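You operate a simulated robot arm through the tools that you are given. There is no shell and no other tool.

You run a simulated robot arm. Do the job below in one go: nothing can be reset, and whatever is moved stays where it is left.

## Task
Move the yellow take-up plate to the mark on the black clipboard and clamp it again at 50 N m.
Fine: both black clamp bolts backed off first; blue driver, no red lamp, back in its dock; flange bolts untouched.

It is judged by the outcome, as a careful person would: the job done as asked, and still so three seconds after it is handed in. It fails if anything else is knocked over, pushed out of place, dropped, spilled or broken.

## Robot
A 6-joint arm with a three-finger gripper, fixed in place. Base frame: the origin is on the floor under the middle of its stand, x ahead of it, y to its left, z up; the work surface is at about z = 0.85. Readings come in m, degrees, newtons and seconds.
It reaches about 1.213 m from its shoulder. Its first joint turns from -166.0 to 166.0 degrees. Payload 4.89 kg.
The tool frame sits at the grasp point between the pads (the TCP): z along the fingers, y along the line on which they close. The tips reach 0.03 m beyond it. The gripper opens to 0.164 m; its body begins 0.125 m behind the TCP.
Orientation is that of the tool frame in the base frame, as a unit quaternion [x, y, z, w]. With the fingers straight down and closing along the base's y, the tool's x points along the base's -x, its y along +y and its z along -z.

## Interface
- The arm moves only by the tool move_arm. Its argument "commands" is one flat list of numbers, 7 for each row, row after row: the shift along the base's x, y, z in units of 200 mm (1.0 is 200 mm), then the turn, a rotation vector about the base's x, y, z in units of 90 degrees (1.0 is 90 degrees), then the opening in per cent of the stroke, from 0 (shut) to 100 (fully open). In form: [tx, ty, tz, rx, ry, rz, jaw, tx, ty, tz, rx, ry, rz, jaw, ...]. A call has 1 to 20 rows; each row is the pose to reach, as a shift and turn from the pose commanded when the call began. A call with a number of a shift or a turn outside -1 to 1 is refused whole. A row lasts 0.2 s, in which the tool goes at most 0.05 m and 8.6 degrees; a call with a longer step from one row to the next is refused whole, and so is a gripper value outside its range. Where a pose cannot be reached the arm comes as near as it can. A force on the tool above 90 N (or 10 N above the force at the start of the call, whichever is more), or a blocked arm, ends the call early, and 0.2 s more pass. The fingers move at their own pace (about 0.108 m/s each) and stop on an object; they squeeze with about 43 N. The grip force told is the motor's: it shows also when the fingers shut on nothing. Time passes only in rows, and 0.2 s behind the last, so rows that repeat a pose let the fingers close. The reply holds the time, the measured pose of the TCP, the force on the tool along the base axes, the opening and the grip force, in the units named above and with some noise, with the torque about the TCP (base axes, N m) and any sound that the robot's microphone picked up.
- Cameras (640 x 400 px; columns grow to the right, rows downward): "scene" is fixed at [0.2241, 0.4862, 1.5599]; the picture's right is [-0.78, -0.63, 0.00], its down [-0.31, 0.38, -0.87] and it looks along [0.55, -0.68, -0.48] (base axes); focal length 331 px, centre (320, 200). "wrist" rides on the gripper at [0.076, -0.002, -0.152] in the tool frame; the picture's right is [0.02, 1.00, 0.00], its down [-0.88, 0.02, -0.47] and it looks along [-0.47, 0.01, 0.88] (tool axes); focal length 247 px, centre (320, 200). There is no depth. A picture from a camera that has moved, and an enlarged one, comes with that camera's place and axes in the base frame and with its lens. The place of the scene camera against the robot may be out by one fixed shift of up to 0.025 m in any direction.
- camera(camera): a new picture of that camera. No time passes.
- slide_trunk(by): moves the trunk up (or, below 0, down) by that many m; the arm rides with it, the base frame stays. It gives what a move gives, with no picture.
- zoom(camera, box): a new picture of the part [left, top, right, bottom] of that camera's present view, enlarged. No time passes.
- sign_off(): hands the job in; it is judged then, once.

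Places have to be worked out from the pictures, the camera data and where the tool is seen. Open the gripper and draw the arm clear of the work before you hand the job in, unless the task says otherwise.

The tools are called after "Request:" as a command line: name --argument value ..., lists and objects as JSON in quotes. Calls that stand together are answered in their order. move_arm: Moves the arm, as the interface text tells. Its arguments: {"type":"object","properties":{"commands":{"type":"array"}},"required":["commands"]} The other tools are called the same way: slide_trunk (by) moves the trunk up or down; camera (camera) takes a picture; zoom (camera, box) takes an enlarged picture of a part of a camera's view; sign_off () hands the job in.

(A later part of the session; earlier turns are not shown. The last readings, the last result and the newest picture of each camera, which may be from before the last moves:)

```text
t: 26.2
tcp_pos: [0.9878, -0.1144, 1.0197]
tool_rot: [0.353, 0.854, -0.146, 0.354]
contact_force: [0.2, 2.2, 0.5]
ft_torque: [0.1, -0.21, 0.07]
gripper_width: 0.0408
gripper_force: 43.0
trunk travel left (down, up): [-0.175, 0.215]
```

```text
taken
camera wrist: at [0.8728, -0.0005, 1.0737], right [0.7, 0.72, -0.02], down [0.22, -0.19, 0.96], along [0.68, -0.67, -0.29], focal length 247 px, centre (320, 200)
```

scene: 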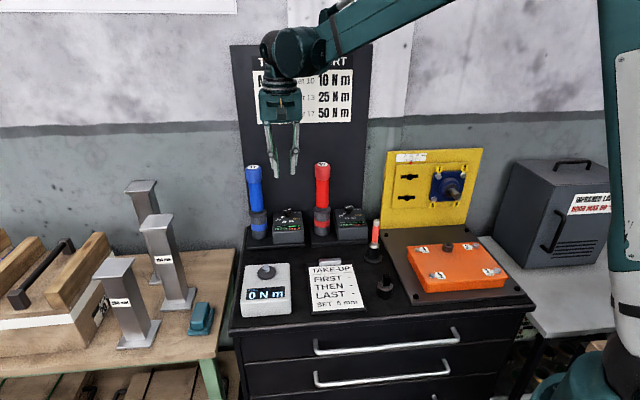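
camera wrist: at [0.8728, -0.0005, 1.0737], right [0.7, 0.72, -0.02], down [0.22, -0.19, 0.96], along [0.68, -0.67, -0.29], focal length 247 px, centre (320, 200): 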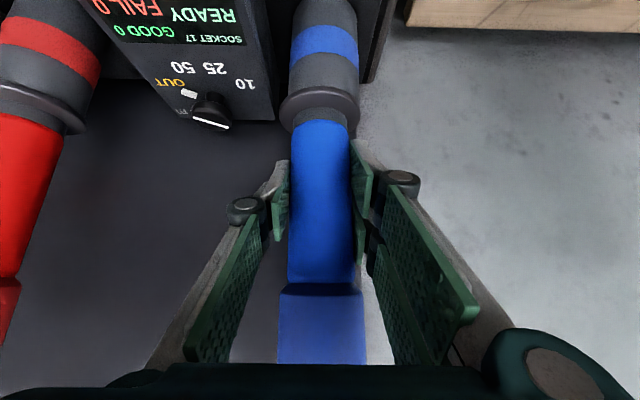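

Gripped at 40.8 mm with negligible side load. I'll lift straight up 6 cm and check the load and grip.

Request:
move_arm --commands '[0, 0, 0.05, 0, 0, 0, 0, 0, 0, 0.1, 0, 0, 0, 0, 0, 0, 0.2, 0, 0, 0, 0, 0, 0, 0.3, 0, 0, 0, 0]'

Request:
camera --camera "wrist"

Request:
zoom --camera "scene" --box '[200, 100, 360, 250]'

```text
t: 27.2
tcp_pos: [0.9893, -0.1135, 1.0786]
tool_rot: [0.353, 0.854, -0.147, 0.354]
contact_force: [0.6, 1.0, -8.5]
ft_torque: [-0.01, 0.02, -0.04]
gripper_width: 0.0407
gripper_force: 43.1
trunk travel left (down, up): [-0.175, 0.215]
```

```text
taken
camera wrist: at [0.8739, -0.0003, 1.1333], right [0.7, 0.72, -0.02], down [0.22, -0.19, 0.96], along [0.68, -0.67, -0.29], focal length 247 px, centre (320, 200)
```

wrist: 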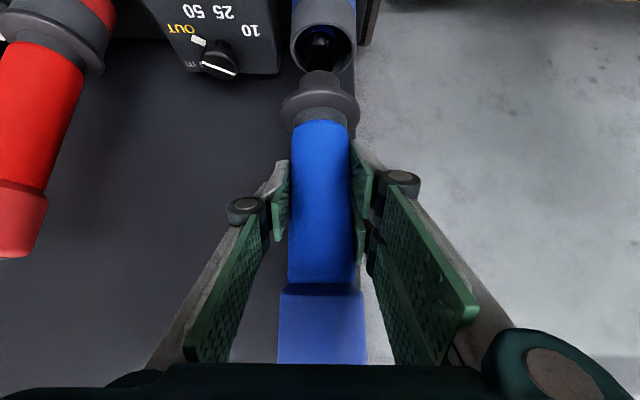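

```text
2.67 times, centred on (280, 175) of scene
camera zoom: at [0.2241, 0.4862, 1.5599], right [-0.78, -0.63, 0.0], down [-0.31, 0.38, -0.87], along [0.55, -0.68, -0.48], focal length 882 px, centre (427, 267)
```

zoom: 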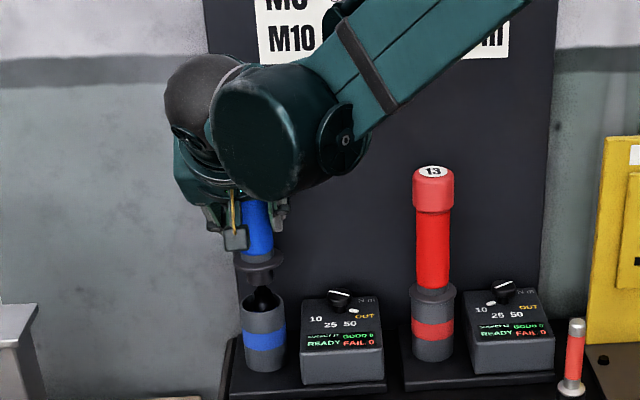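

The grey sleeve with the blue band is the dock cup; the driver (≈0.87 kg) is coming out of it cleanly. I'll lift another 9 cm to clear the cup.

Request:
move_arm --commands '[0, 0, 0.15, 0, 0, 0, 0, 0, 0, 0.3, 0, 0, 0, 0, 0, 0, 0.45, 0, 0, 0, 0]'

Request:
camera --camera "wrist"

Request:
zoom --camera "scene" --box '[200, 80, 360, 250]'

```text
t: 28.0
tcp_pos: [0.9884, -0.1142, 1.1685]
tool_rot: [0.353, 0.854, -0.146, 0.353]
contact_force: [1.0, -0.6, -7.1]
ft_torque: [0.03, 0.08, -0.03]
gripper_width: 0.0408
gripper_force: 43.3
trunk travel left (down, up): [-0.175, 0.215]
```

```text
taken
camera wrist: at [0.8736, -0.0011, 1.2231], right [0.7, 0.72, -0.02], down [0.22, -0.19, 0.96], along [0.68, -0.67, -0.29], focal length 247 px, centre (320, 200)
```

wrist: 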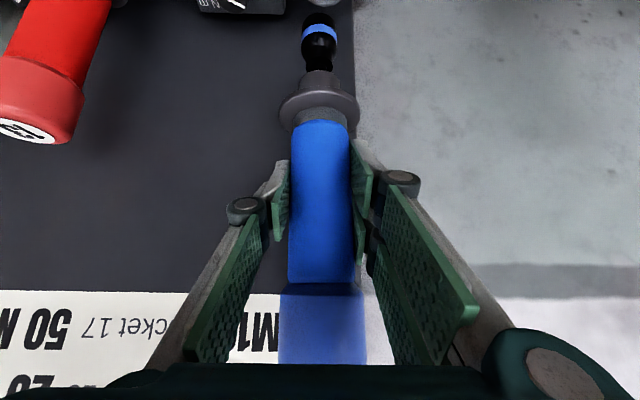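

```text
2.35 times, centred on (280, 165) of scene
camera zoom: at [0.2241, 0.4862, 1.5599], right [-0.78, -0.63, 0.0], down [-0.31, 0.38, -0.87], along [0.55, -0.68, -0.48], focal length 778 px, centre (414, 282)
```

zoom: 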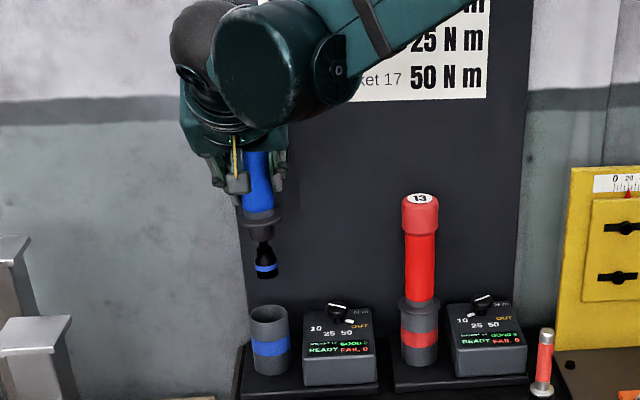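

The driver with its socket 17 nose is fully out of the cup. I'll zoom to measure the distance from the grip to the socket tip.

Request:
zoom --camera "wrist" --box '[256, 0, 384, 130]'

Request:
zoom --camera "scene" --box '[230, 130, 310, 210]'

```text
3.08 times, centred on (320, 65) of wrist
camera zoom: at [0.8736, -0.0011, 1.2231], right [0.7, 0.72, -0.02], down [0.22, -0.19, 0.96], along [0.68, -0.67, -0.29], focal length 760 px, centre (320, 615)
```

zoom: 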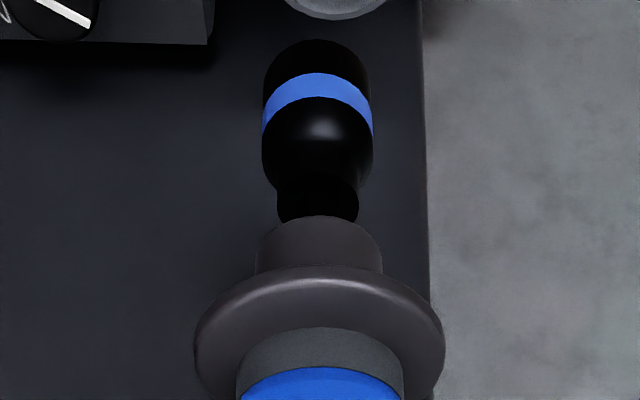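

```text
5.00 times, centred on (270, 170) of scene
camera zoom: at [0.2241, 0.4862, 1.5599], right [-0.78, -0.63, 0.0], down [-0.31, 0.38, -0.87], along [0.55, -0.68, -0.48], focal length 1654 px, centre (570, 350)
```

zoom: 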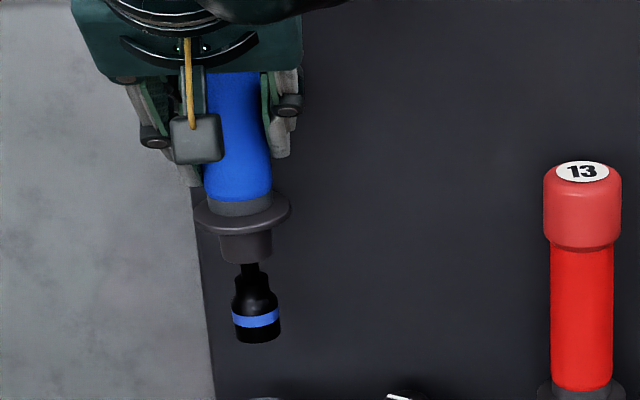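

Socket tip is ≈0.148 m from the grip point along the driver axis. I'll carry the driver away from the board to free space in front of the cart before re-orienting it.

Request:
move_arm --commands '[-0.15, 0.15, 0.025, 0, 0, 0, 0, -0.32, 0.32, 0.05, 0, 0, 0, 0, -0.49, 0.49, 0.075, 0, 0, 0, 0, -0.66, 0.66, 0.1, 0, 0, 0, 0, -0.83, 0.83, 0.125, 0, 0, 0, 0, -0.99, 0.99, 0.15, 0, 0, 0, 0]'

Request:
camera --camera "scene"

```text
t: 29.4
tcp_pos: [0.7913, 0.0845, 1.1989]
tool_rot: [0.353, 0.854, -0.146, 0.353]
contact_force: [2.0, -0.9, -8.8]
ft_torque: [0.08, 0.13, 0.04]
gripper_width: 0.0407
gripper_force: 43.4
trunk travel left (down, up): [-0.175, 0.215]
```

```text
taken
```

scene: 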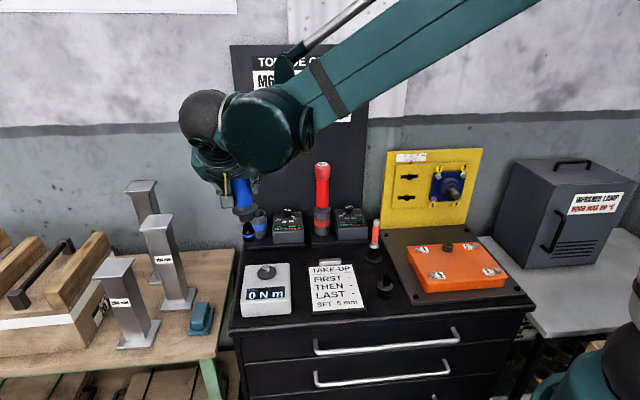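

Clear of the docks. Now I translate toward the plate while twisting the wrist 90° about the finger axis (first half of 180°), which swings the driver from vertical toward horizontal.

Request:
move_arm --commands '[-0.0864, -0.0864, 0.0227, 0.0455, -0.0455, -0.0643, 0, -0.1727, -0.1727, 0.0455, 0.0909, -0.0909, -0.1286, 0, -0.2591, -0.2591, 0.0682, 0.1364, -0.1364, -0.1928, 0, -0.3455, -0.3455, 0.0909, 0.1818, -0.1818, -0.2571, 0, -0.4318, -0.4318, 0.1136, 0.2273, -0.2273, -0.3214, 0, -0.5182, -0.5182, 0.1364, 0.2727, -0.2727, -0.3857, 0, -0.6045, -0.6045, 0.1591, 0.3182, -0.3182, -0.45, 0, -0.6909, -0.6909, 0.1818, 0.3636, -0.3636, -0.5143, 0, -0.7773, -0.7773, 0.2045, 0.4091, -0.4091, -0.5785, 0, -0.8636, -0.8636, 0.2273, 0.4545, -0.4545, -0.6428, 0, -0.95, -0.95, 0.25, 0.5, -0.5, -0.7071, 0]'

Request:
camera --camera "scene"

Request:
camera --camera "wrist"

```text
t: 31.8
tcp_pos: [0.6011, -0.1054, 1.2489]
tool_rot: [0.853, 0.354, 0.146, 0.354]
contact_force: [0.9, 0.2, 0.2]
ft_torque: [-0.07, 0.12, -0.12]
gripper_width: 0.0
gripper_force: 43.3
trunk travel left (down, up): [-0.175, 0.215]
```

```text
taken
```

scene: 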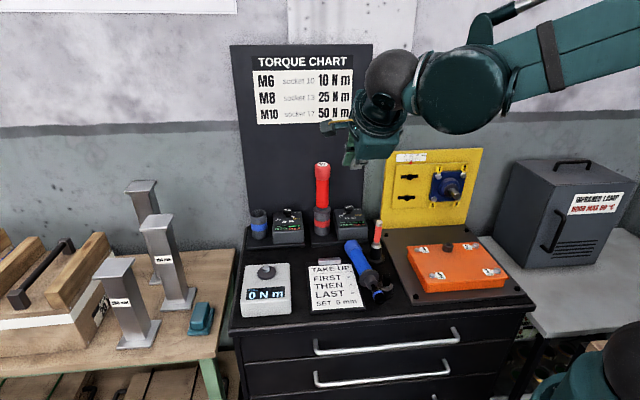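

```text
taken
camera wrist: at [0.5795, 0.0254, 1.3564], right [0.51, -0.49, 0.71], down [-0.85, -0.4, 0.35], along [0.11, -0.78, -0.62], focal length 247 px, centre (320, 200)
```

wrist: 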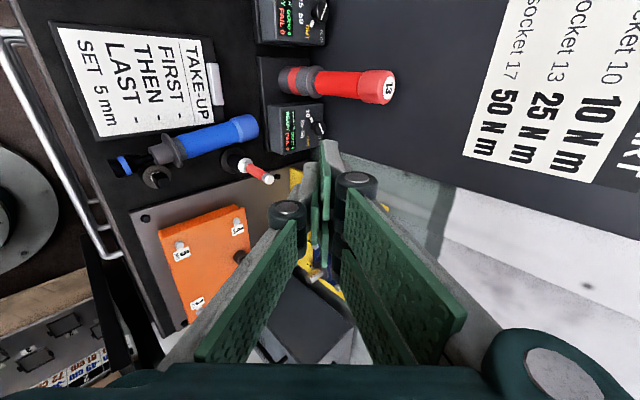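

The driver slipped out of the oblique grip during the twist and has fallen onto the cart top beside the clipboard (gripper reads shut, 0 mm). That's a drop I caused; before doing anything I need to see where it lies and whether anything else moved.

Request:
zoom --camera "scene" --box '[290, 200, 450, 320]'

Request:
zoom --camera "wrist" --box '[40, 80, 300, 240]'

Request:
zoom --camera "scene" --box '[220, 200, 410, 320]'

```text
3.33 times, centred on (370, 260) of scene
camera zoom: at [0.2241, 0.4862, 1.5599], right [-0.78, -0.63, 0.0], down [-0.31, 0.38, -0.87], along [0.55, -0.68, -0.48], focal length 1102 px, centre (153, 0)
```

zoom: 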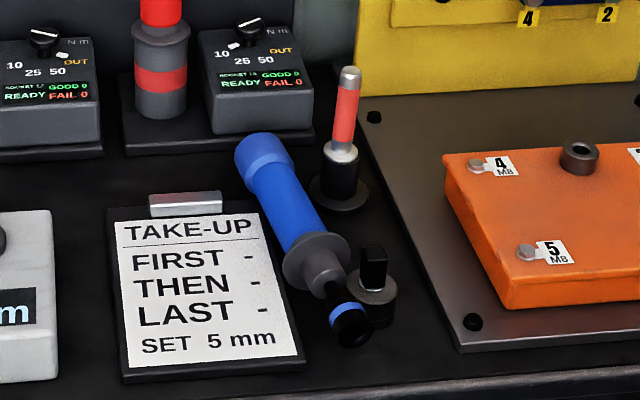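

```text
2.46 times, centred on (170, 160) of wrist
camera zoom: at [0.5795, 0.0254, 1.3564], right [0.51, -0.49, 0.71], down [-0.85, -0.4, 0.35], along [0.11, -0.78, -0.62], focal length 608 px, centre (689, 298)
```

zoom: 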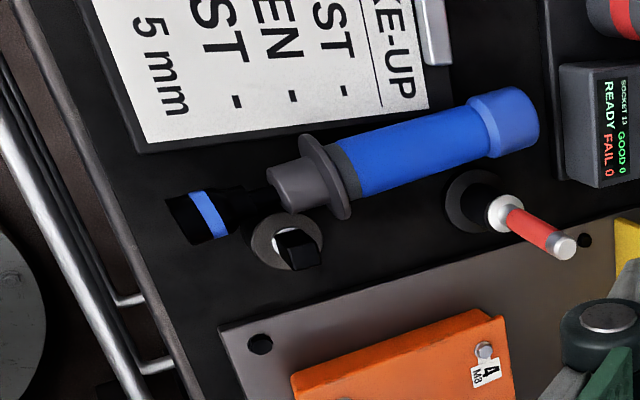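

```text
3.33 times, centred on (315, 260) of scene
camera zoom: at [0.2241, 0.4862, 1.5599], right [-0.78, -0.63, 0.0], down [-0.31, 0.38, -0.87], along [0.55, -0.68, -0.48], focal length 1102 px, centre (337, 0)
```

zoom: 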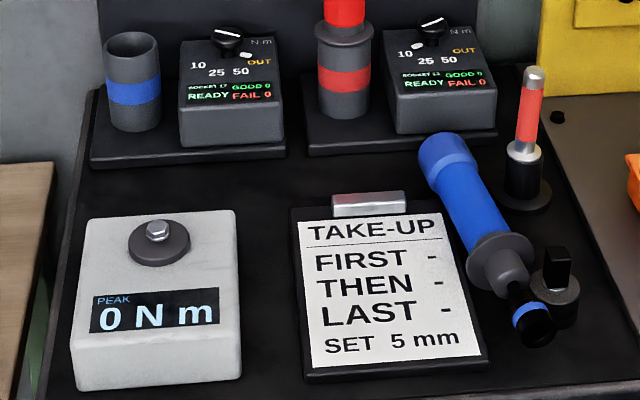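

The driver lies nearly parallel to the cart's depth axis, right beside the clipboard, with the marker stand and knob piece next to it. I'll repeat my very first zoom box to compare whether any neighbour has shifted.

Request:
zoom --camera "scene" --box '[230, 220, 390, 320]'

Request:
zoom --camera "scene" --box '[360, 210, 540, 322]'

```text
4.00 times, centred on (310, 270) of scene
camera zoom: at [0.2241, 0.4862, 1.5599], right [-0.78, -0.63, 0.0], down [-0.31, 0.38, -0.87], along [0.55, -0.68, -0.48], focal length 1323 px, centre (360, -80)
```

zoom: 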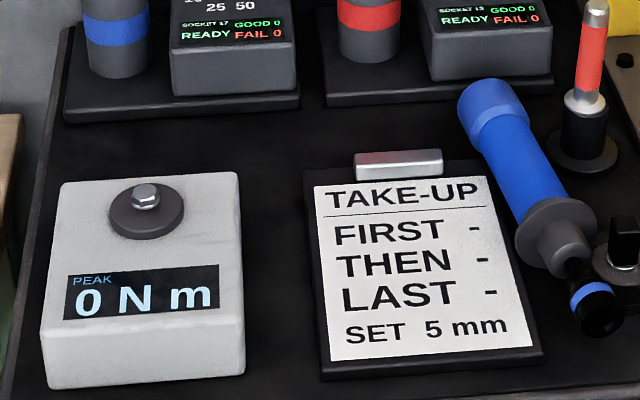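

```text
3.56 times, centred on (450, 266) of scene
camera zoom: at [0.2241, 0.4862, 1.5599], right [-0.78, -0.63, 0.0], down [-0.31, 0.38, -0.87], along [0.55, -0.68, -0.48], focal length 1176 px, centre (-142, -35)
```

zoom: 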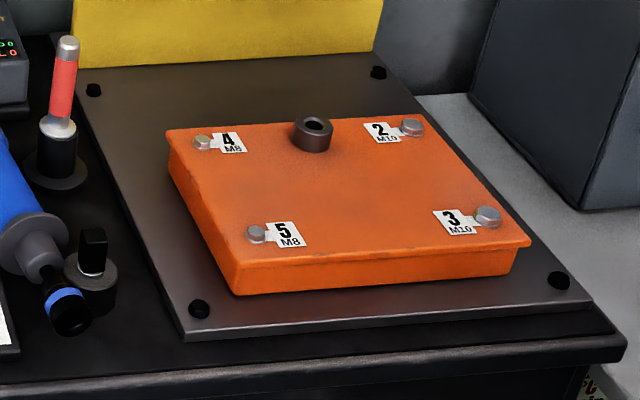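

Comparison with the first picture: the marker stand was bumped ~8 mm and the clipboard a few mm at most; everything is still upright. I'll recover the driver: turn the empty hand straight down over the handle with the camera on the far side, and look again.

Request:
move_arm --commands '[0.0021, -0.0317, -0.0167, 0.0461, 0, -0.0786, 10, 0.0042, -0.0633, -0.0333, 0.0921, 0, -0.1572, 20, 0.0063, -0.095, -0.05, 0.1382, 0, -0.2358, 30, 0.0083, -0.1267, -0.0667, 0.1842, 0, -0.3144, 45, 0.0104, -0.1583, -0.0833, 0.2303, 0, -0.393, 45, 0.0125, -0.19, -0.1, 0.2763, 0, -0.4717, 45, 0.0146, -0.2217, -0.1167, 0.3224, 0, -0.5503, 45, 0.0167, -0.2533, -0.1333, 0.3684, 0, -0.6289, 45, 0.0188, -0.285, -0.15, 0.4145, 0, -0.7075, 45, 0.0208, -0.3167, -0.1667, 0.4605, 0, -0.7861, 45, 0.0229, -0.3483, -0.1833, 0.5066, 0, -0.8647, 45, 0.025, -0.38, -0.2, 0.5526, 0, -0.9433, 45]'

Request:
camera --camera "wrist"

Request:
camera --camera "scene"

```text
t: 34.4
tcp_pos: [0.5, -0.3452, 1.2096]
tool_rot: [0.964, -0.263, 0.028, -0.02]
contact_force: [-1.6, -1.6, -0.5]
ft_torque: [0.29, -0.18, 0.03]
gripper_width: 0.0739
gripper_force: 0.1
out of reach, approached as far as the arm can: row 5, 6, 7, 8, 9, 10, 11, 12
trunk travel left (down, up): [-0.175, 0.215]
```

```text
taken
camera wrist: at [0.556, -0.3864, 1.3659], right [-0.49, -0.87, -0.05], down [-0.8, 0.42, 0.43], along [-0.35, 0.25, -0.9], focal length 247 px, centre (320, 200)
```

wrist: 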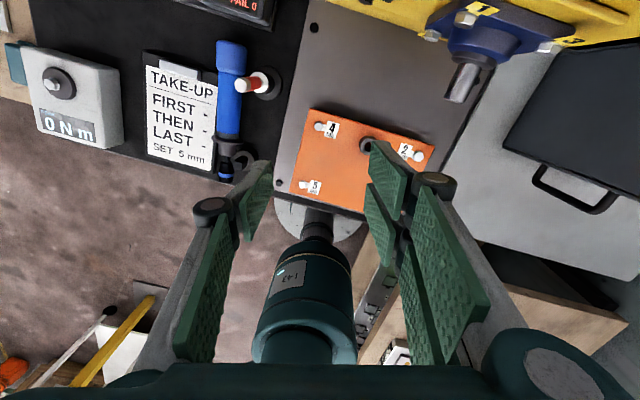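

```text
taken
```

scene: 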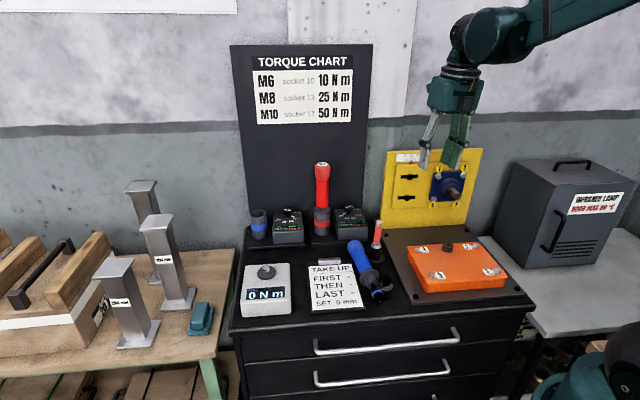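

Useful: the wrist's last joint hits its limit in that direction, so the hand stopped short of the pose; this view still shows the driver and its neighbours well. Let me zoom to plan a proper pick with the opposite yaw.

Request:
zoom --camera "wrist" --box '[130, 20, 306, 190]'

Request:
zoom --camera "scene" --box '[330, 200, 410, 310]'

```text
2.35 times, centred on (218, 105) of wrist
camera zoom: at [0.556, -0.3864, 1.3659], right [-0.49, -0.87, -0.05], down [-0.8, 0.42, 0.43], along [-0.35, 0.25, -0.9], focal length 581 px, centre (560, 424)
```

zoom: 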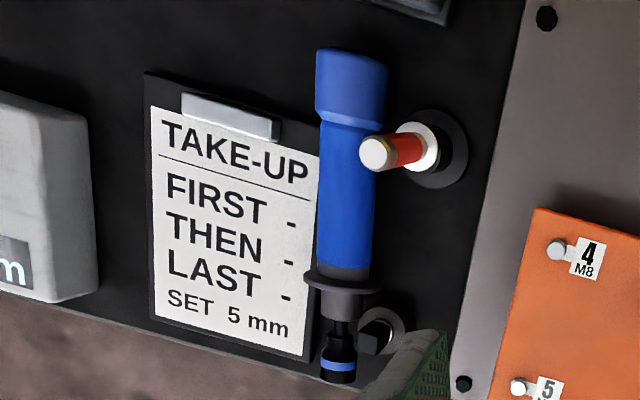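

```text
3.64 times, centred on (370, 255) of scene
camera zoom: at [0.2241, 0.4862, 1.5599], right [-0.78, -0.63, 0.0], down [-0.31, 0.38, -0.87], along [0.55, -0.68, -0.48], focal length 1203 px, centre (138, 0)
```

zoom: 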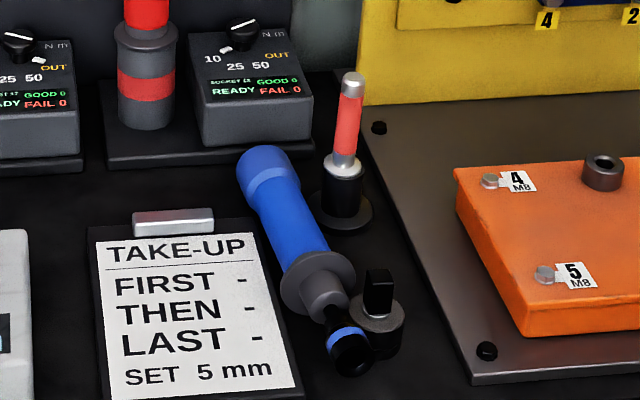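

The driver lies between the clipboard edge and the marker stand, with room for the single narrow finger beside its mid-handle. I'll unwind the wrist the other way (staying high) toward a yaw where that single finger is on the marker side.

Request:
move_arm --commands '[0, 0, 0, 0, 0, 0.0909, 45, 0, 0, 0, 0, 0, 0.1818, 45, 0, 0, 0, 0, 0, 0.2727, 45, 0, 0, 0, 0, 0, 0.3636, 45, 0, 0, 0, 0, 0, 0.4545, 45, 0, 0, 0, 0, 0, 0.5455, 45, 0, 0, 0, 0, 0, 0.6364, 45, 0, 0, 0, 0, 0, 0.7273, 45, 0, 0, 0, 0, 0, 0.8182, 45, 0, 0, 0, 0, 0, 0.9091, 45, 0, 0, 0, 0, 0, 1.0, 45]'

```text
t: 36.8
tcp_pos: [0.5004, -0.3472, 1.2132]
tool_rot: [0.866, 0.498, 0.006, -0.033]
contact_force: [0.1, -0.5, -0.3]
ft_torque: [0.0, -0.02, -0.01]
gripper_width: 0.0737
gripper_force: 0.1
trunk travel left (down, up): [-0.175, 0.215]
```

The controller takes the reached pose as its reference, so I'll correct from the measured pose: finish turning to the pick yaw with the hand truly vertical, above the driver's mid-handle.

Request:
move_arm --commands '[0.053, 0.0715, -0.0273, -0.0021, -0.0037, 0.0824, 45, 0.106, 0.1429, -0.0545, -0.0042, -0.0073, 0.1648, 45, 0.159, 0.2144, -0.0818, -0.0063, -0.011, 0.2471, 45, 0.212, 0.2858, -0.1091, -0.0084, -0.0147, 0.3295, 45, 0.265, 0.3573, -0.1364, -0.0105, -0.0184, 0.4119, 45, 0.318, 0.4287, -0.1636, -0.0125, -0.022, 0.4943, 45, 0.371, 0.5002, -0.1909, -0.0146, -0.0257, 0.5767, 45, 0.424, 0.5716, -0.2182, -0.0167, -0.0294, 0.6591, 45, 0.477, 0.6431, -0.2455, -0.0188, -0.0331, 0.7414, 45, 0.53, 0.7145, -0.2727, -0.0209, -0.0367, 0.8238, 45, 0.583, 0.786, -0.3, -0.023, -0.0404, 0.9062, 45, 0.583, 0.786, -0.3, -0.023, -0.0404, 0.9062, 45]'

Request:
camera --camera "wrist"

Request:
zoom --camera "wrist" --box '[220, 60, 420, 230]'

Request:
camera --camera "scene"

```text
t: 39.4
tcp_pos: [0.6176, -0.1895, 1.1514]
tool_rot: [0.331, 0.944, 0.0, 0.0]
contact_force: [-0.1, 0.4, 0.0]
ft_torque: [0.01, -0.03, 0.02]
gripper_width: 0.074
gripper_force: 0.0
trunk travel left (down, up): [-0.175, 0.215]
```

```text
taken
camera wrist: at [0.557, -0.1431, 1.3054], right [0.61, 0.79, 0.0], down [0.7, -0.54, 0.47], along [0.37, -0.29, -0.88], focal length 247 px, centre (320, 200)
```

wrist: 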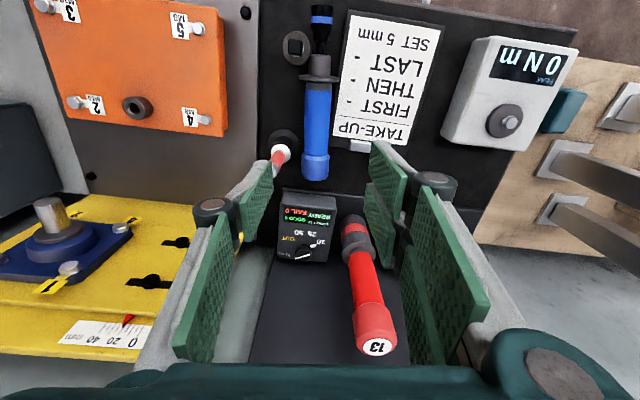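

```text
2.35 times, centred on (320, 145) of wrist
camera zoom: at [0.557, -0.1431, 1.3054], right [0.61, 0.79, 0.0], down [0.7, -0.54, 0.47], along [0.37, -0.29, -0.88], focal length 581 px, centre (320, 329)
```

zoom: 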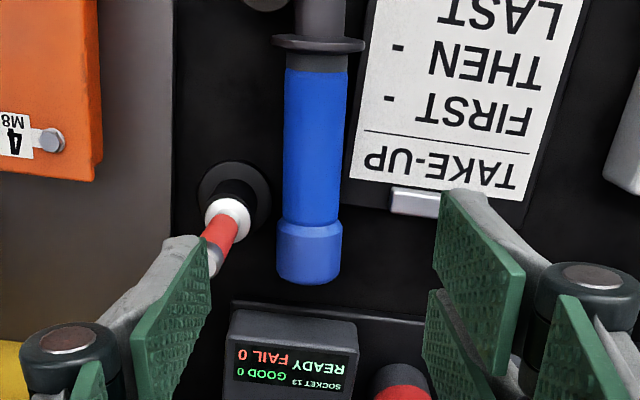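

```text
taken
```

scene: 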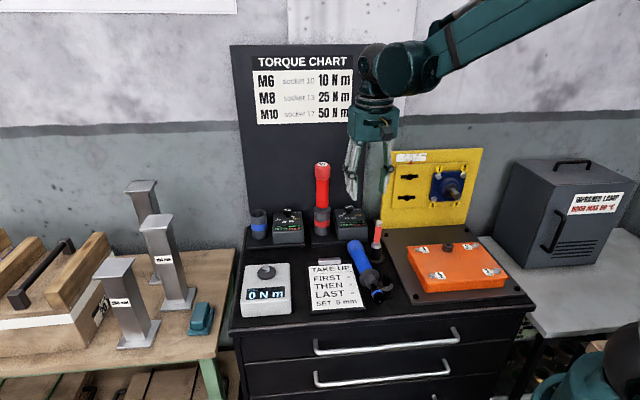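

From this view the driver axis runs at about −40.3°, the marker stand's holder is ~62 mm from it, and the clipboard edge a few mm on the other side. I'll align the yaw, narrow the opening to ~52 mm and descend partway over the mid-handle.

Request:
move_arm --commands '[0.0123, -0.016, -0.15, 0, 0, -0.0047, 32, 0.0245, -0.032, -0.35, 0, 0, -0.0095, 32, 0.0368, -0.048, -0.55, 0, 0, -0.0142, 32, 0.049, -0.064, -0.76, 0, 0, -0.0189, 32, 0.049, -0.064, -0.76, 0, 0, -0.0189, 32]'

Request:
camera --camera "wrist"

Request:
zoom --camera "wrist" --box '[220, 60, 420, 200]'

Request:
zoom --camera "scene" --box '[320, 160, 420, 310]'

```text
t: 40.6
tcp_pos: [0.6281, -0.2024, 0.9997]
tool_rot: [0.346, 0.938, -0.001, 0.0]
contact_force: [-0.9, -0.6, 1.0]
ft_torque: [-0.03, 0.06, -0.02]
gripper_width: 0.0527
gripper_force: 0.1
trunk travel left (down, up): [-0.175, 0.215]
```

```text
taken
camera wrist: at [0.5691, -0.1548, 1.1529], right [0.63, 0.77, 0.0], down [0.68, -0.56, 0.47], along [0.36, -0.3, -0.88], focal length 247 px, centre (320, 200)
```

wrist: 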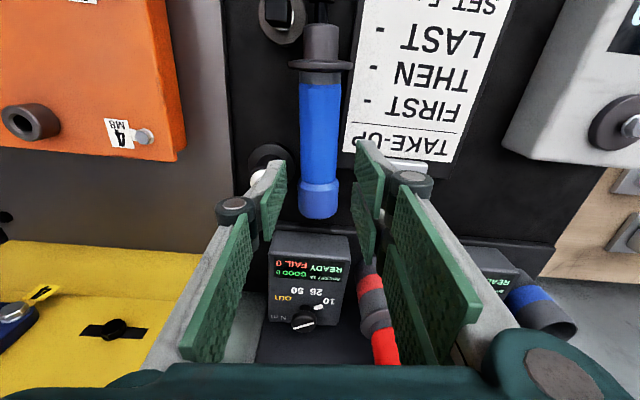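

```text
2.86 times, centred on (320, 130) of wrist
camera zoom: at [0.5691, -0.1548, 1.1529], right [0.63, 0.77, 0.0], down [0.68, -0.56, 0.47], along [0.36, -0.3, -0.88], focal length 706 px, centre (320, 400)
```

zoom: 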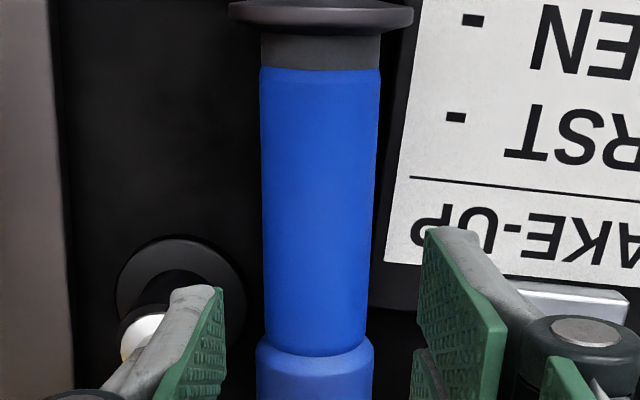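

```text
2.67 times, centred on (370, 235) of scene
camera zoom: at [0.2241, 0.4862, 1.5599], right [-0.78, -0.63, 0.0], down [-0.31, 0.38, -0.87], along [0.55, -0.68, -0.48], focal length 882 px, centre (187, 107)
```

zoom: 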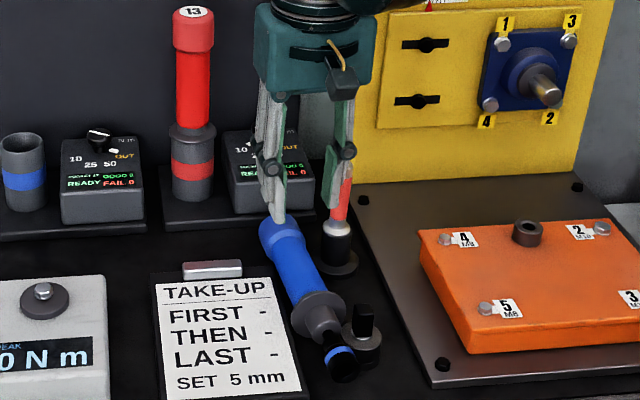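

The handle is centred between the pads and the marker holder clears the single finger by my numbers. I'll descend the last 10 cm in small steps.

Request:
move_arm --commands '[0, 0, -0.15, 0, 0, 0, 32, 0, 0, -0.3, 0, 0, 0, 32, 0, 0, -0.42, 0, 0, 0, 32, 0, 0, -0.52, 0, 0, 0, 32]'

Request:
camera --camera "wrist"

Request:
zoom --camera "scene" --box '[320, 180, 420, 310]'

```text
t: 41.6
tcp_pos: [0.6278, -0.2036, 0.8959]
tool_rot: [0.346, 0.938, 0.001, -0.001]
contact_force: [-0.1, 0.1, -0.1]
ft_torque: [0.04, 0.03, 0.02]
gripper_width: 0.0524
gripper_force: 0.1
trunk travel left (down, up): [-0.175, 0.215]
```

```text
taken
camera wrist: at [0.5685, -0.1547, 1.0492], right [0.63, 0.77, 0.0], down [0.68, -0.56, 0.47], along [0.37, -0.3, -0.88], focal length 247 px, centre (320, 200)
```

wrist: 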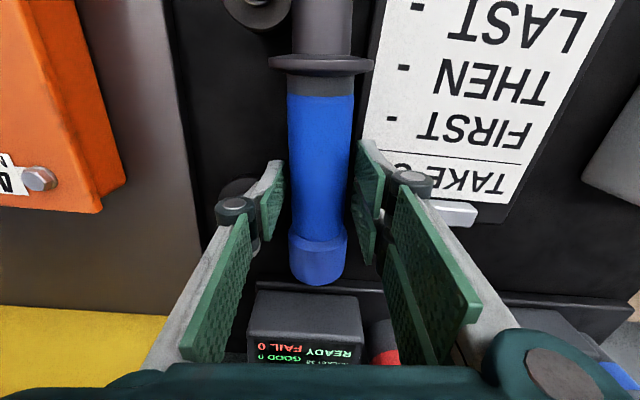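

```text
3.08 times, centred on (370, 245) of scene
camera zoom: at [0.2241, 0.4862, 1.5599], right [-0.78, -0.63, 0.0], down [-0.31, 0.38, -0.87], along [0.55, -0.68, -0.48], focal length 1018 px, centre (166, 62)
```

zoom: 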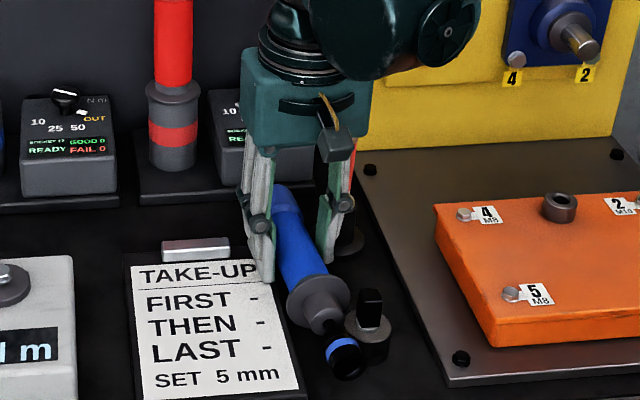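

The fingers straddle the handle without touching anything. I'll close, then check the grip.

Request:
move_arm --commands '[0, 0, 0, 0, 0, 0, 20, 0, 0, 0, 0, 0, 0, 5, 0, 0, 0, 0, 0, 0, 0, 0, 0, 0, 0, 0, 0, 0]'

Request:
move_arm --commands '[0, 0, 0.02, 0, 0, 0, 0, 0, 0, 0.04, 0, 0, 0, 0, 0, 0, 0.06, 0, 0, 0, 0, 0, 0, 0.06, 0, 0, 0, 0]'

Request:
camera --camera "wrist"

Request:
zoom --camera "scene" --box '[320, 180, 420, 310]'

```text
t: 42.6
tcp_pos: [0.6273, -0.2035, 0.8962]
tool_rot: [0.345, 0.939, 0.001, -0.001]
contact_force: [-2.1, 0.4, -0.1]
ft_torque: [0.23, 0.23, 0.08]
gripper_width: 0.0401
gripper_force: 43.2
trunk travel left (down, up): [-0.175, 0.215]
```

```text
t: 43.6
tcp_pos: [0.6275, -0.2024, 0.9072]
tool_rot: [0.346, 0.938, -0.001, -0.001]
contact_force: [-0.3, -0.3, -8.4]
ft_torque: [-0.1, -0.16, 0.0]
gripper_width: 0.0403
gripper_force: 42.8
trunk travel left (down, up): [-0.175, 0.215]
```

```text
taken
camera wrist: at [0.5684, -0.1545, 1.0615], right [0.63, 0.77, 0.0], down [0.68, -0.56, 0.47], along [0.36, -0.3, -0.88], focal length 247 px, centre (320, 200)
```

wrist: 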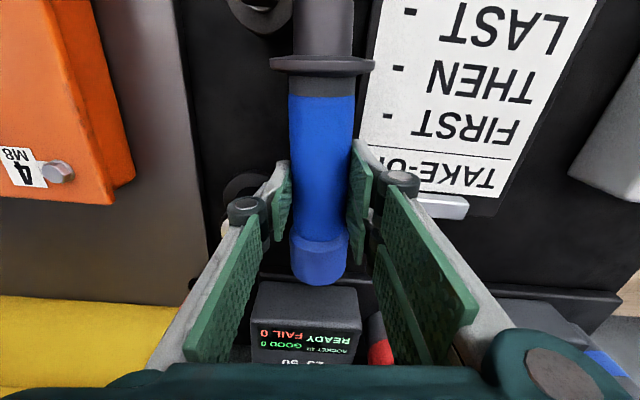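

```text
3.08 times, centred on (370, 245) of scene
camera zoom: at [0.2241, 0.4862, 1.5599], right [-0.78, -0.63, 0.0], down [-0.31, 0.38, -0.87], along [0.55, -0.68, -0.48], focal length 1018 px, centre (166, 62)
```

zoom: 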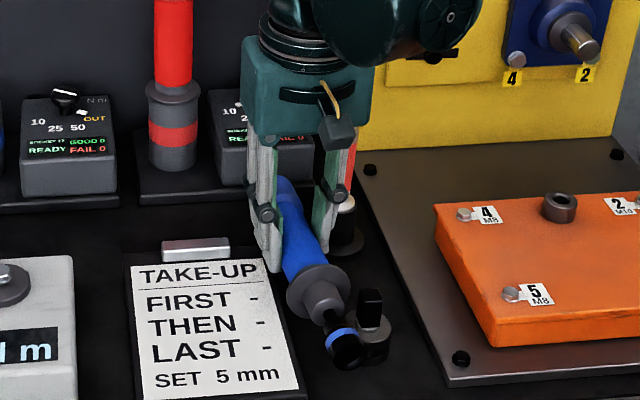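

Holding 8.4 N cleanly; the torque says the centre of mass is only ~2 cm toward the socket from my grip, so this cross-grip is stable and tip-heavy, which suits returning it upright to the dock. I'll lift straight up slowly.

Request:
move_arm --commands '[0, 0, 0.1, 0, 0, 0, 0, 0, 0, 0.22, 0, 0, 0, 0, 0, 0, 0.34, 0, 0, 0, 0, 0, 0, 0.46, 0, 0, 0, 0, 0, 0, 0.58, 0, 0, 0, 0, 0, 0, 0.7, 0, 0, 0, 0, 0, 0, 0.82, 0, 0, 0, 0, 0, 0, 0.94, 0, 0, 0, 0, 0, 0, 0.98, 0, 0, 0, 0]'

Request:
camera --camera "wrist"

Request:
camera --camera "scene"

```text
t: 45.6
tcp_pos: [0.6256, -0.2034, 1.1035]
tool_rot: [0.346, 0.938, -0.001, -0.001]
contact_force: [-0.3, -0.2, -7.8]
ft_torque: [-0.09, -0.13, 0.01]
gripper_width: 0.0403
gripper_force: 43.0
trunk travel left (down, up): [-0.175, 0.215]
```

```text
taken
camera wrist: at [0.5672, -0.1546, 1.2576], right [0.63, 0.77, 0.0], down [0.68, -0.56, 0.47], along [0.36, -0.3, -0.88], focal length 247 px, centre (320, 200)
```

wrist: 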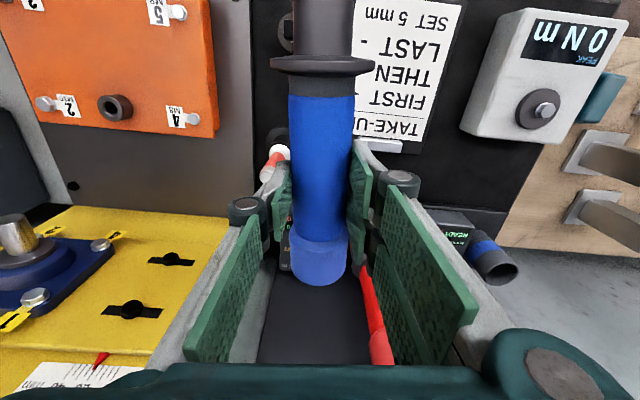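

```text
taken
```

scene: 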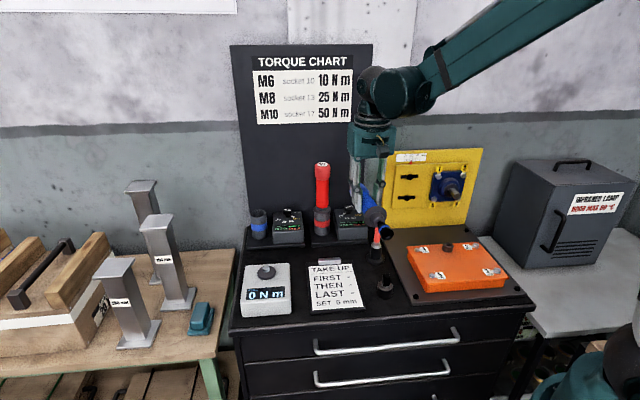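

The driver is secure in the cross-grip and the cart items look undisturbed by the pick. I'll carry it back toward the docks while tilting it gradually, socket downward (first 45°).

Request:
move_arm --commands '[0.0148, 0.0736, 0.0406, -0.0404, -0.0477, 0, 0, 0.0295, 0.1473, 0.0813, -0.0809, -0.0954, 0, 0, 0.0443, 0.2209, 0.1219, -0.1213, -0.143, 0, 0, 0.059, 0.2945, 0.1625, -0.1617, -0.1907, 0, 0, 0.0738, 0.3681, 0.2031, -0.2021, -0.2384, 0, 0, 0.0885, 0.4418, 0.2438, -0.2426, -0.2861, 0, 0, 0.1033, 0.5154, 0.2844, -0.283, -0.3337, 0, 0, 0.118, 0.589, 0.325, -0.3234, -0.3814, 0, 0]'

Request:
camera --camera "wrist"

Request:
camera --camera "scene"

```text
t: 47.4
tcp_pos: [0.6509, -0.0843, 1.1697]
tool_rot: [0.319, 0.867, -0.131, 0.36]
contact_force: [0.4, -1.0, -7.8]
ft_torque: [0.01, -0.03, 0.04]
gripper_width: 0.0403
gripper_force: 42.9
trunk travel left (down, up): [-0.175, 0.215]
```

```text
taken
camera wrist: at [0.5269, 0.019, 1.2242], right [0.64, 0.77, -0.01], down [0.23, -0.17, 0.96], along [0.74, -0.61, -0.29], focal length 247 px, centre (320, 200)
```

wrist: 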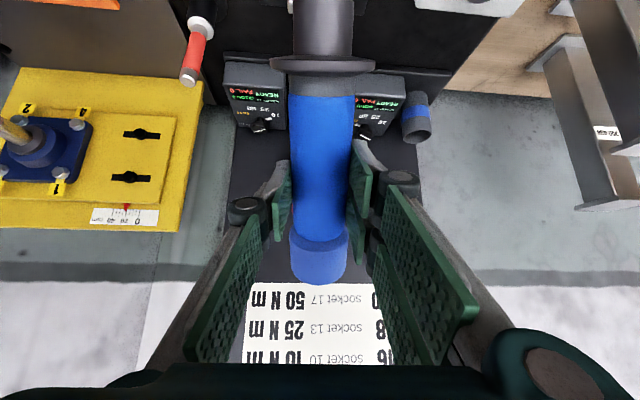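

```text
taken
```

scene: 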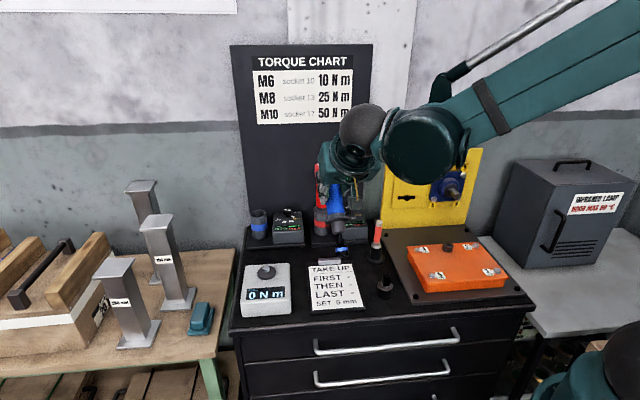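

The grip hasn't shifted. I'll continue: the remaining 45° to bring the driver upright, moving to in front of the blue cup.

Request:
move_arm --commands '[0.0973, 0.0973, 0.0188, -0.0424, -0.046, -0.0062, 0, 0.1946, 0.1946, 0.0375, -0.0847, -0.092, -0.0124, 0, 0.2919, 0.2919, 0.0563, -0.1271, -0.138, -0.0186, 0, 0.3893, 0.3893, 0.075, -0.1695, -0.1841, -0.0248, 0, 0.4866, 0.4866, 0.0938, -0.2118, -0.2301, -0.0309, 0, 0.5839, 0.5839, 0.1125, -0.2542, -0.2761, -0.0371, 0, 0.6812, 0.6812, 0.1313, -0.2965, -0.3221, -0.0433, 0, 0.7785, 0.7785, 0.15, -0.3389, -0.3681, -0.0495, 0, 0.7785, 0.7785, 0.15, -0.3389, -0.3681, -0.0495, 0]'

Request:
camera --camera "wrist"

Request:
zoom --camera "scene" --box '[200, 80, 380, 250]'

```text
t: 49.4
tcp_pos: [0.8067, 0.0719, 1.1982]
tool_rot: [0.272, 0.653, -0.269, 0.654]
contact_force: [0.6, -0.5, -8.6]
ft_torque: [0.07, 0.03, -0.11]
gripper_width: 0.0405
gripper_force: 43.3
trunk travel left (down, up): [-0.175, 0.215]
```

```text
taken
camera wrist: at [0.6992, 0.1783, 1.1227], right [0.71, 0.71, -0.02], down [-0.32, 0.35, 0.88], along [0.63, -0.62, 0.47], focal length 247 px, centre (320, 200)
```

wrist: 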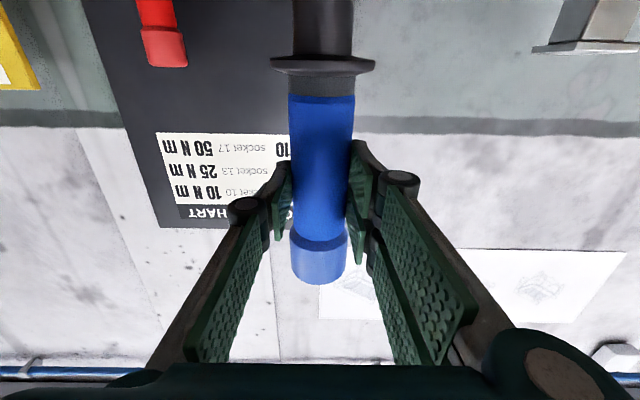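

```text
2.35 times, centred on (290, 165) of scene
camera zoom: at [0.2241, 0.4862, 1.5599], right [-0.78, -0.63, 0.0], down [-0.31, 0.38, -0.87], along [0.55, -0.68, -0.48], focal length 778 px, centre (391, 282)
```

zoom: 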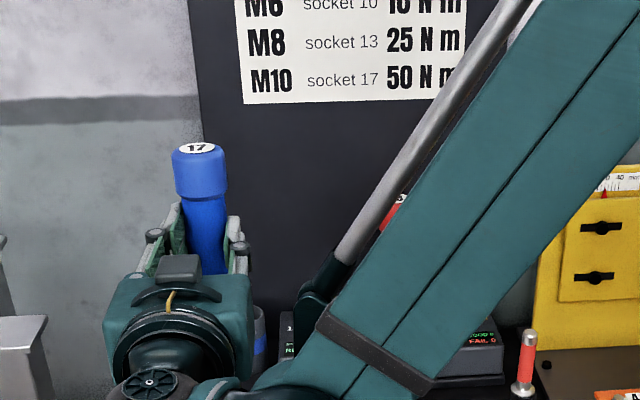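

The driver is upright in front of the cup. Before lowering I want to check how low the wrist housings hang over the torque tester in this horizontal pose.

Request:
camera --camera "scene"

Request:
zoom --camera "scene" --box '[200, 140, 400, 320]'

Request:
zoom --camera "wrist" --box '[240, 0, 400, 100]'

```text
taken
```

scene: 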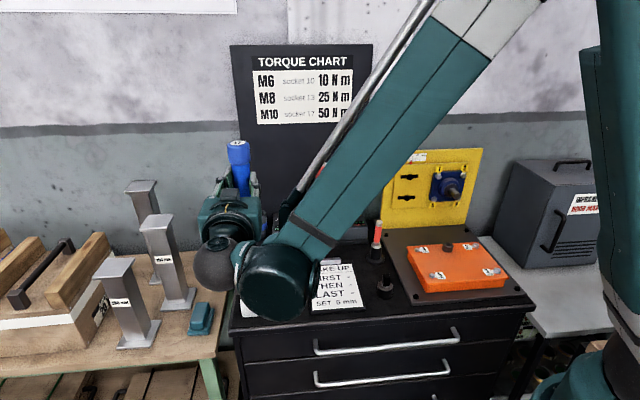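

```text
2.22 times, centred on (300, 230) of scene
camera zoom: at [0.2241, 0.4862, 1.5599], right [-0.78, -0.63, 0.0], down [-0.31, 0.38, -0.87], along [0.55, -0.68, -0.48], focal length 735 px, centre (364, 133)
```

zoom: 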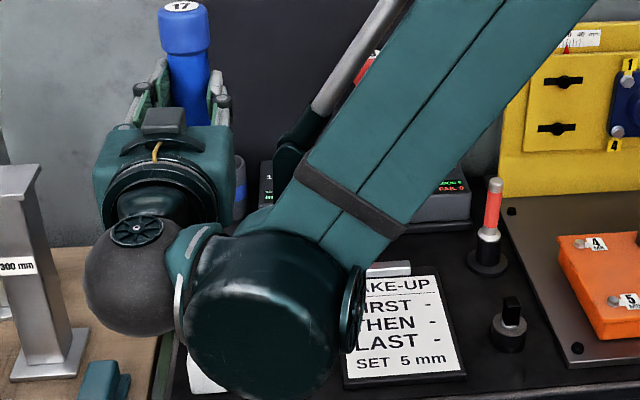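

```text
4.00 times, centred on (320, 50) of wrist
camera zoom: at [0.6992, 0.1783, 1.1227], right [0.71, 0.71, -0.02], down [-0.32, 0.35, 0.88], along [0.63, -0.62, 0.47], focal length 988 px, centre (320, 800)
```

zoom: 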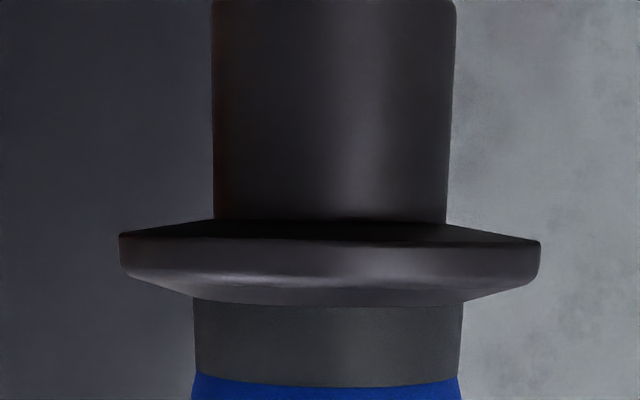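

The wrist housings are level with the tool, so lowering to the dock leaves ~3 cm over the tester. From the images my grip is ~12 mm higher on the handle than originally, with the driver axis ~14 mm beyond the TCP. I'll move it directly above the cup at this height.

Request:
move_arm --commands '[0.1449, -0.1455, 0, 0, 0, 0, 0, 0.2898, -0.291, 0, 0, 0, 0, 0, 0.4348, -0.4365, 0, 0, 0, 0, 0, 0.5797, -0.582, 0, 0, 0, 0, 0, 0.7246, -0.7275, 0, 0, 0, 0, 0, 0.8695, -0.873, 0, 0, 0, 0, 0, 0.8695, -0.873, 0, 0, 0, 0, 0]'

Request:
zoom --camera "scene" --box '[200, 100, 320, 250]'

Request:
zoom --camera "scene" --box '[220, 180, 300, 240]'

Request:
camera --camera "wrist"

```text
t: 51.0
tcp_pos: [0.979, -0.1049, 1.1977]
tool_rot: [0.273, 0.653, -0.271, 0.653]
contact_force: [0.9, -0.5, -8.6]
ft_torque: [0.05, 0.03, -0.03]
gripper_width: 0.0401
gripper_force: 43.0
trunk travel left (down, up): [-0.175, 0.215]
```

```text
2.67 times, centred on (260, 175) of scene
camera zoom: at [0.2241, 0.4862, 1.5599], right [-0.78, -0.63, 0.0], down [-0.31, 0.38, -0.87], along [0.55, -0.68, -0.48], focal length 882 px, centre (480, 267)
```

zoom: 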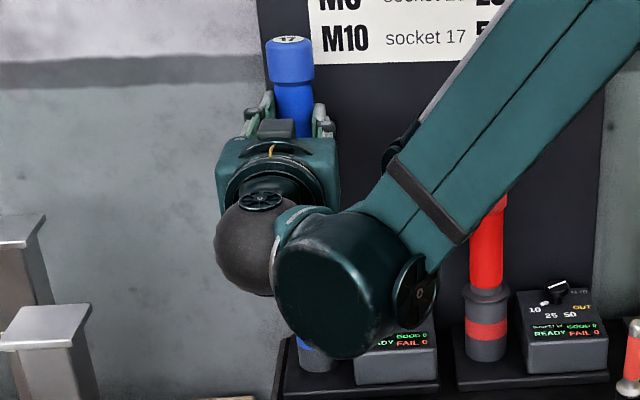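

```text
6.67 times, centred on (260, 210) of scene
camera zoom: at [0.2241, 0.4862, 1.5599], right [-0.78, -0.63, 0.0], down [-0.31, 0.38, -0.87], along [0.55, -0.68, -0.48], focal length 2205 px, centre (720, 133)
```

zoom: 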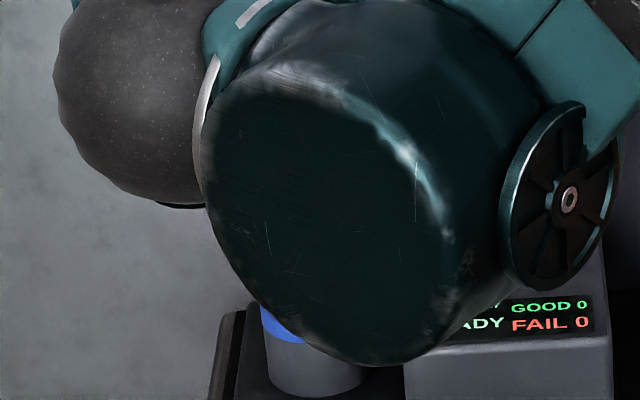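

```text
taken
camera wrist: at [0.8717, 0.0027, 1.1237], right [0.71, 0.71, -0.02], down [-0.32, 0.35, 0.88], along [0.63, -0.62, 0.47], focal length 247 px, centre (320, 200)
```

wrist: 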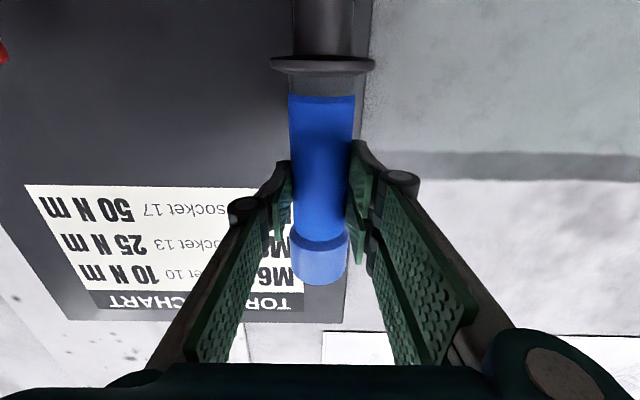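

The wrist blocks the cup from the scene view, so I'll use the cap top as the alignment reference, comparing with where it appeared when docked.

Request:
zoom --camera "scene" --box '[228, 100, 276, 130]'

```text
13.33 times, centred on (252, 115) of scene
camera zoom: at [0.2241, 0.4862, 1.5599], right [-0.78, -0.63, 0.0], down [-0.31, 0.38, -0.87], along [0.55, -0.68, -0.48], focal length 4410 px, centre (1227, 1333)
```

zoom: 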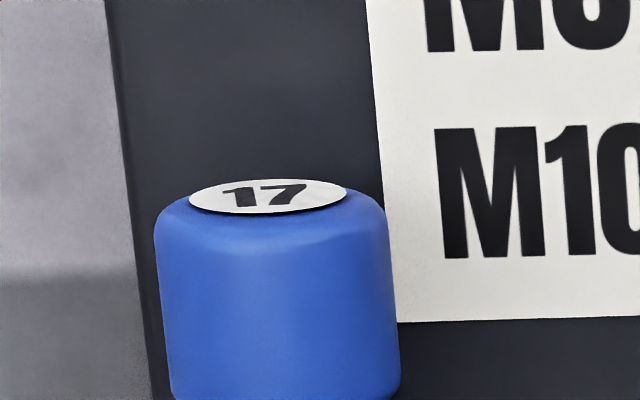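

The scene view can't resolve depth well here, so I'll measure the driver's standoff in the wrist view more carefully using collar and handle widths.

Request:
zoom --camera "wrist" --box '[256, 40, 384, 120]'

Request:
zoom --camera "wrist" --box '[256, 120, 384, 200]'

Request:
zoom --camera "wrist" --box '[256, 210, 384, 290]'

```text
5.00 times, centred on (320, 80) of wrist
camera zoom: at [0.8717, 0.0027, 1.1237], right [0.71, 0.71, -0.02], down [-0.32, 0.35, 0.88], along [0.63, -0.62, 0.47], focal length 1235 px, centre (320, 800)
```

zoom: 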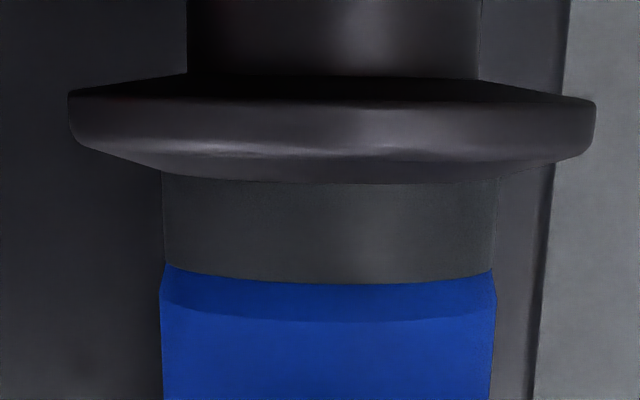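

```text
5.00 times, centred on (320, 160) of wrist
camera zoom: at [0.8717, 0.0027, 1.1237], right [0.71, 0.71, -0.02], down [-0.32, 0.35, 0.88], along [0.63, -0.62, 0.47], focal length 1235 px, centre (320, 400)
```

zoom: 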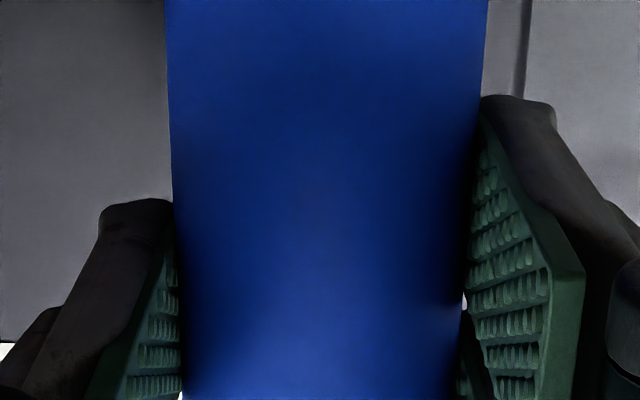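

```text
5.00 times, centred on (320, 250) of wrist
camera zoom: at [0.8717, 0.0027, 1.1237], right [0.71, 0.71, -0.02], down [-0.32, 0.35, 0.88], along [0.63, -0.62, 0.47], focal length 1235 px, centre (320, -50)
```

zoom: 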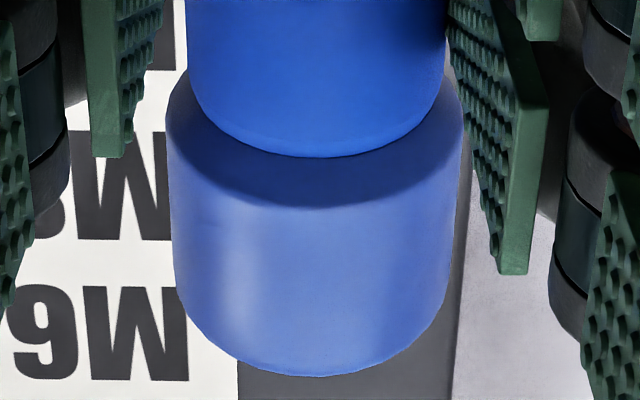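

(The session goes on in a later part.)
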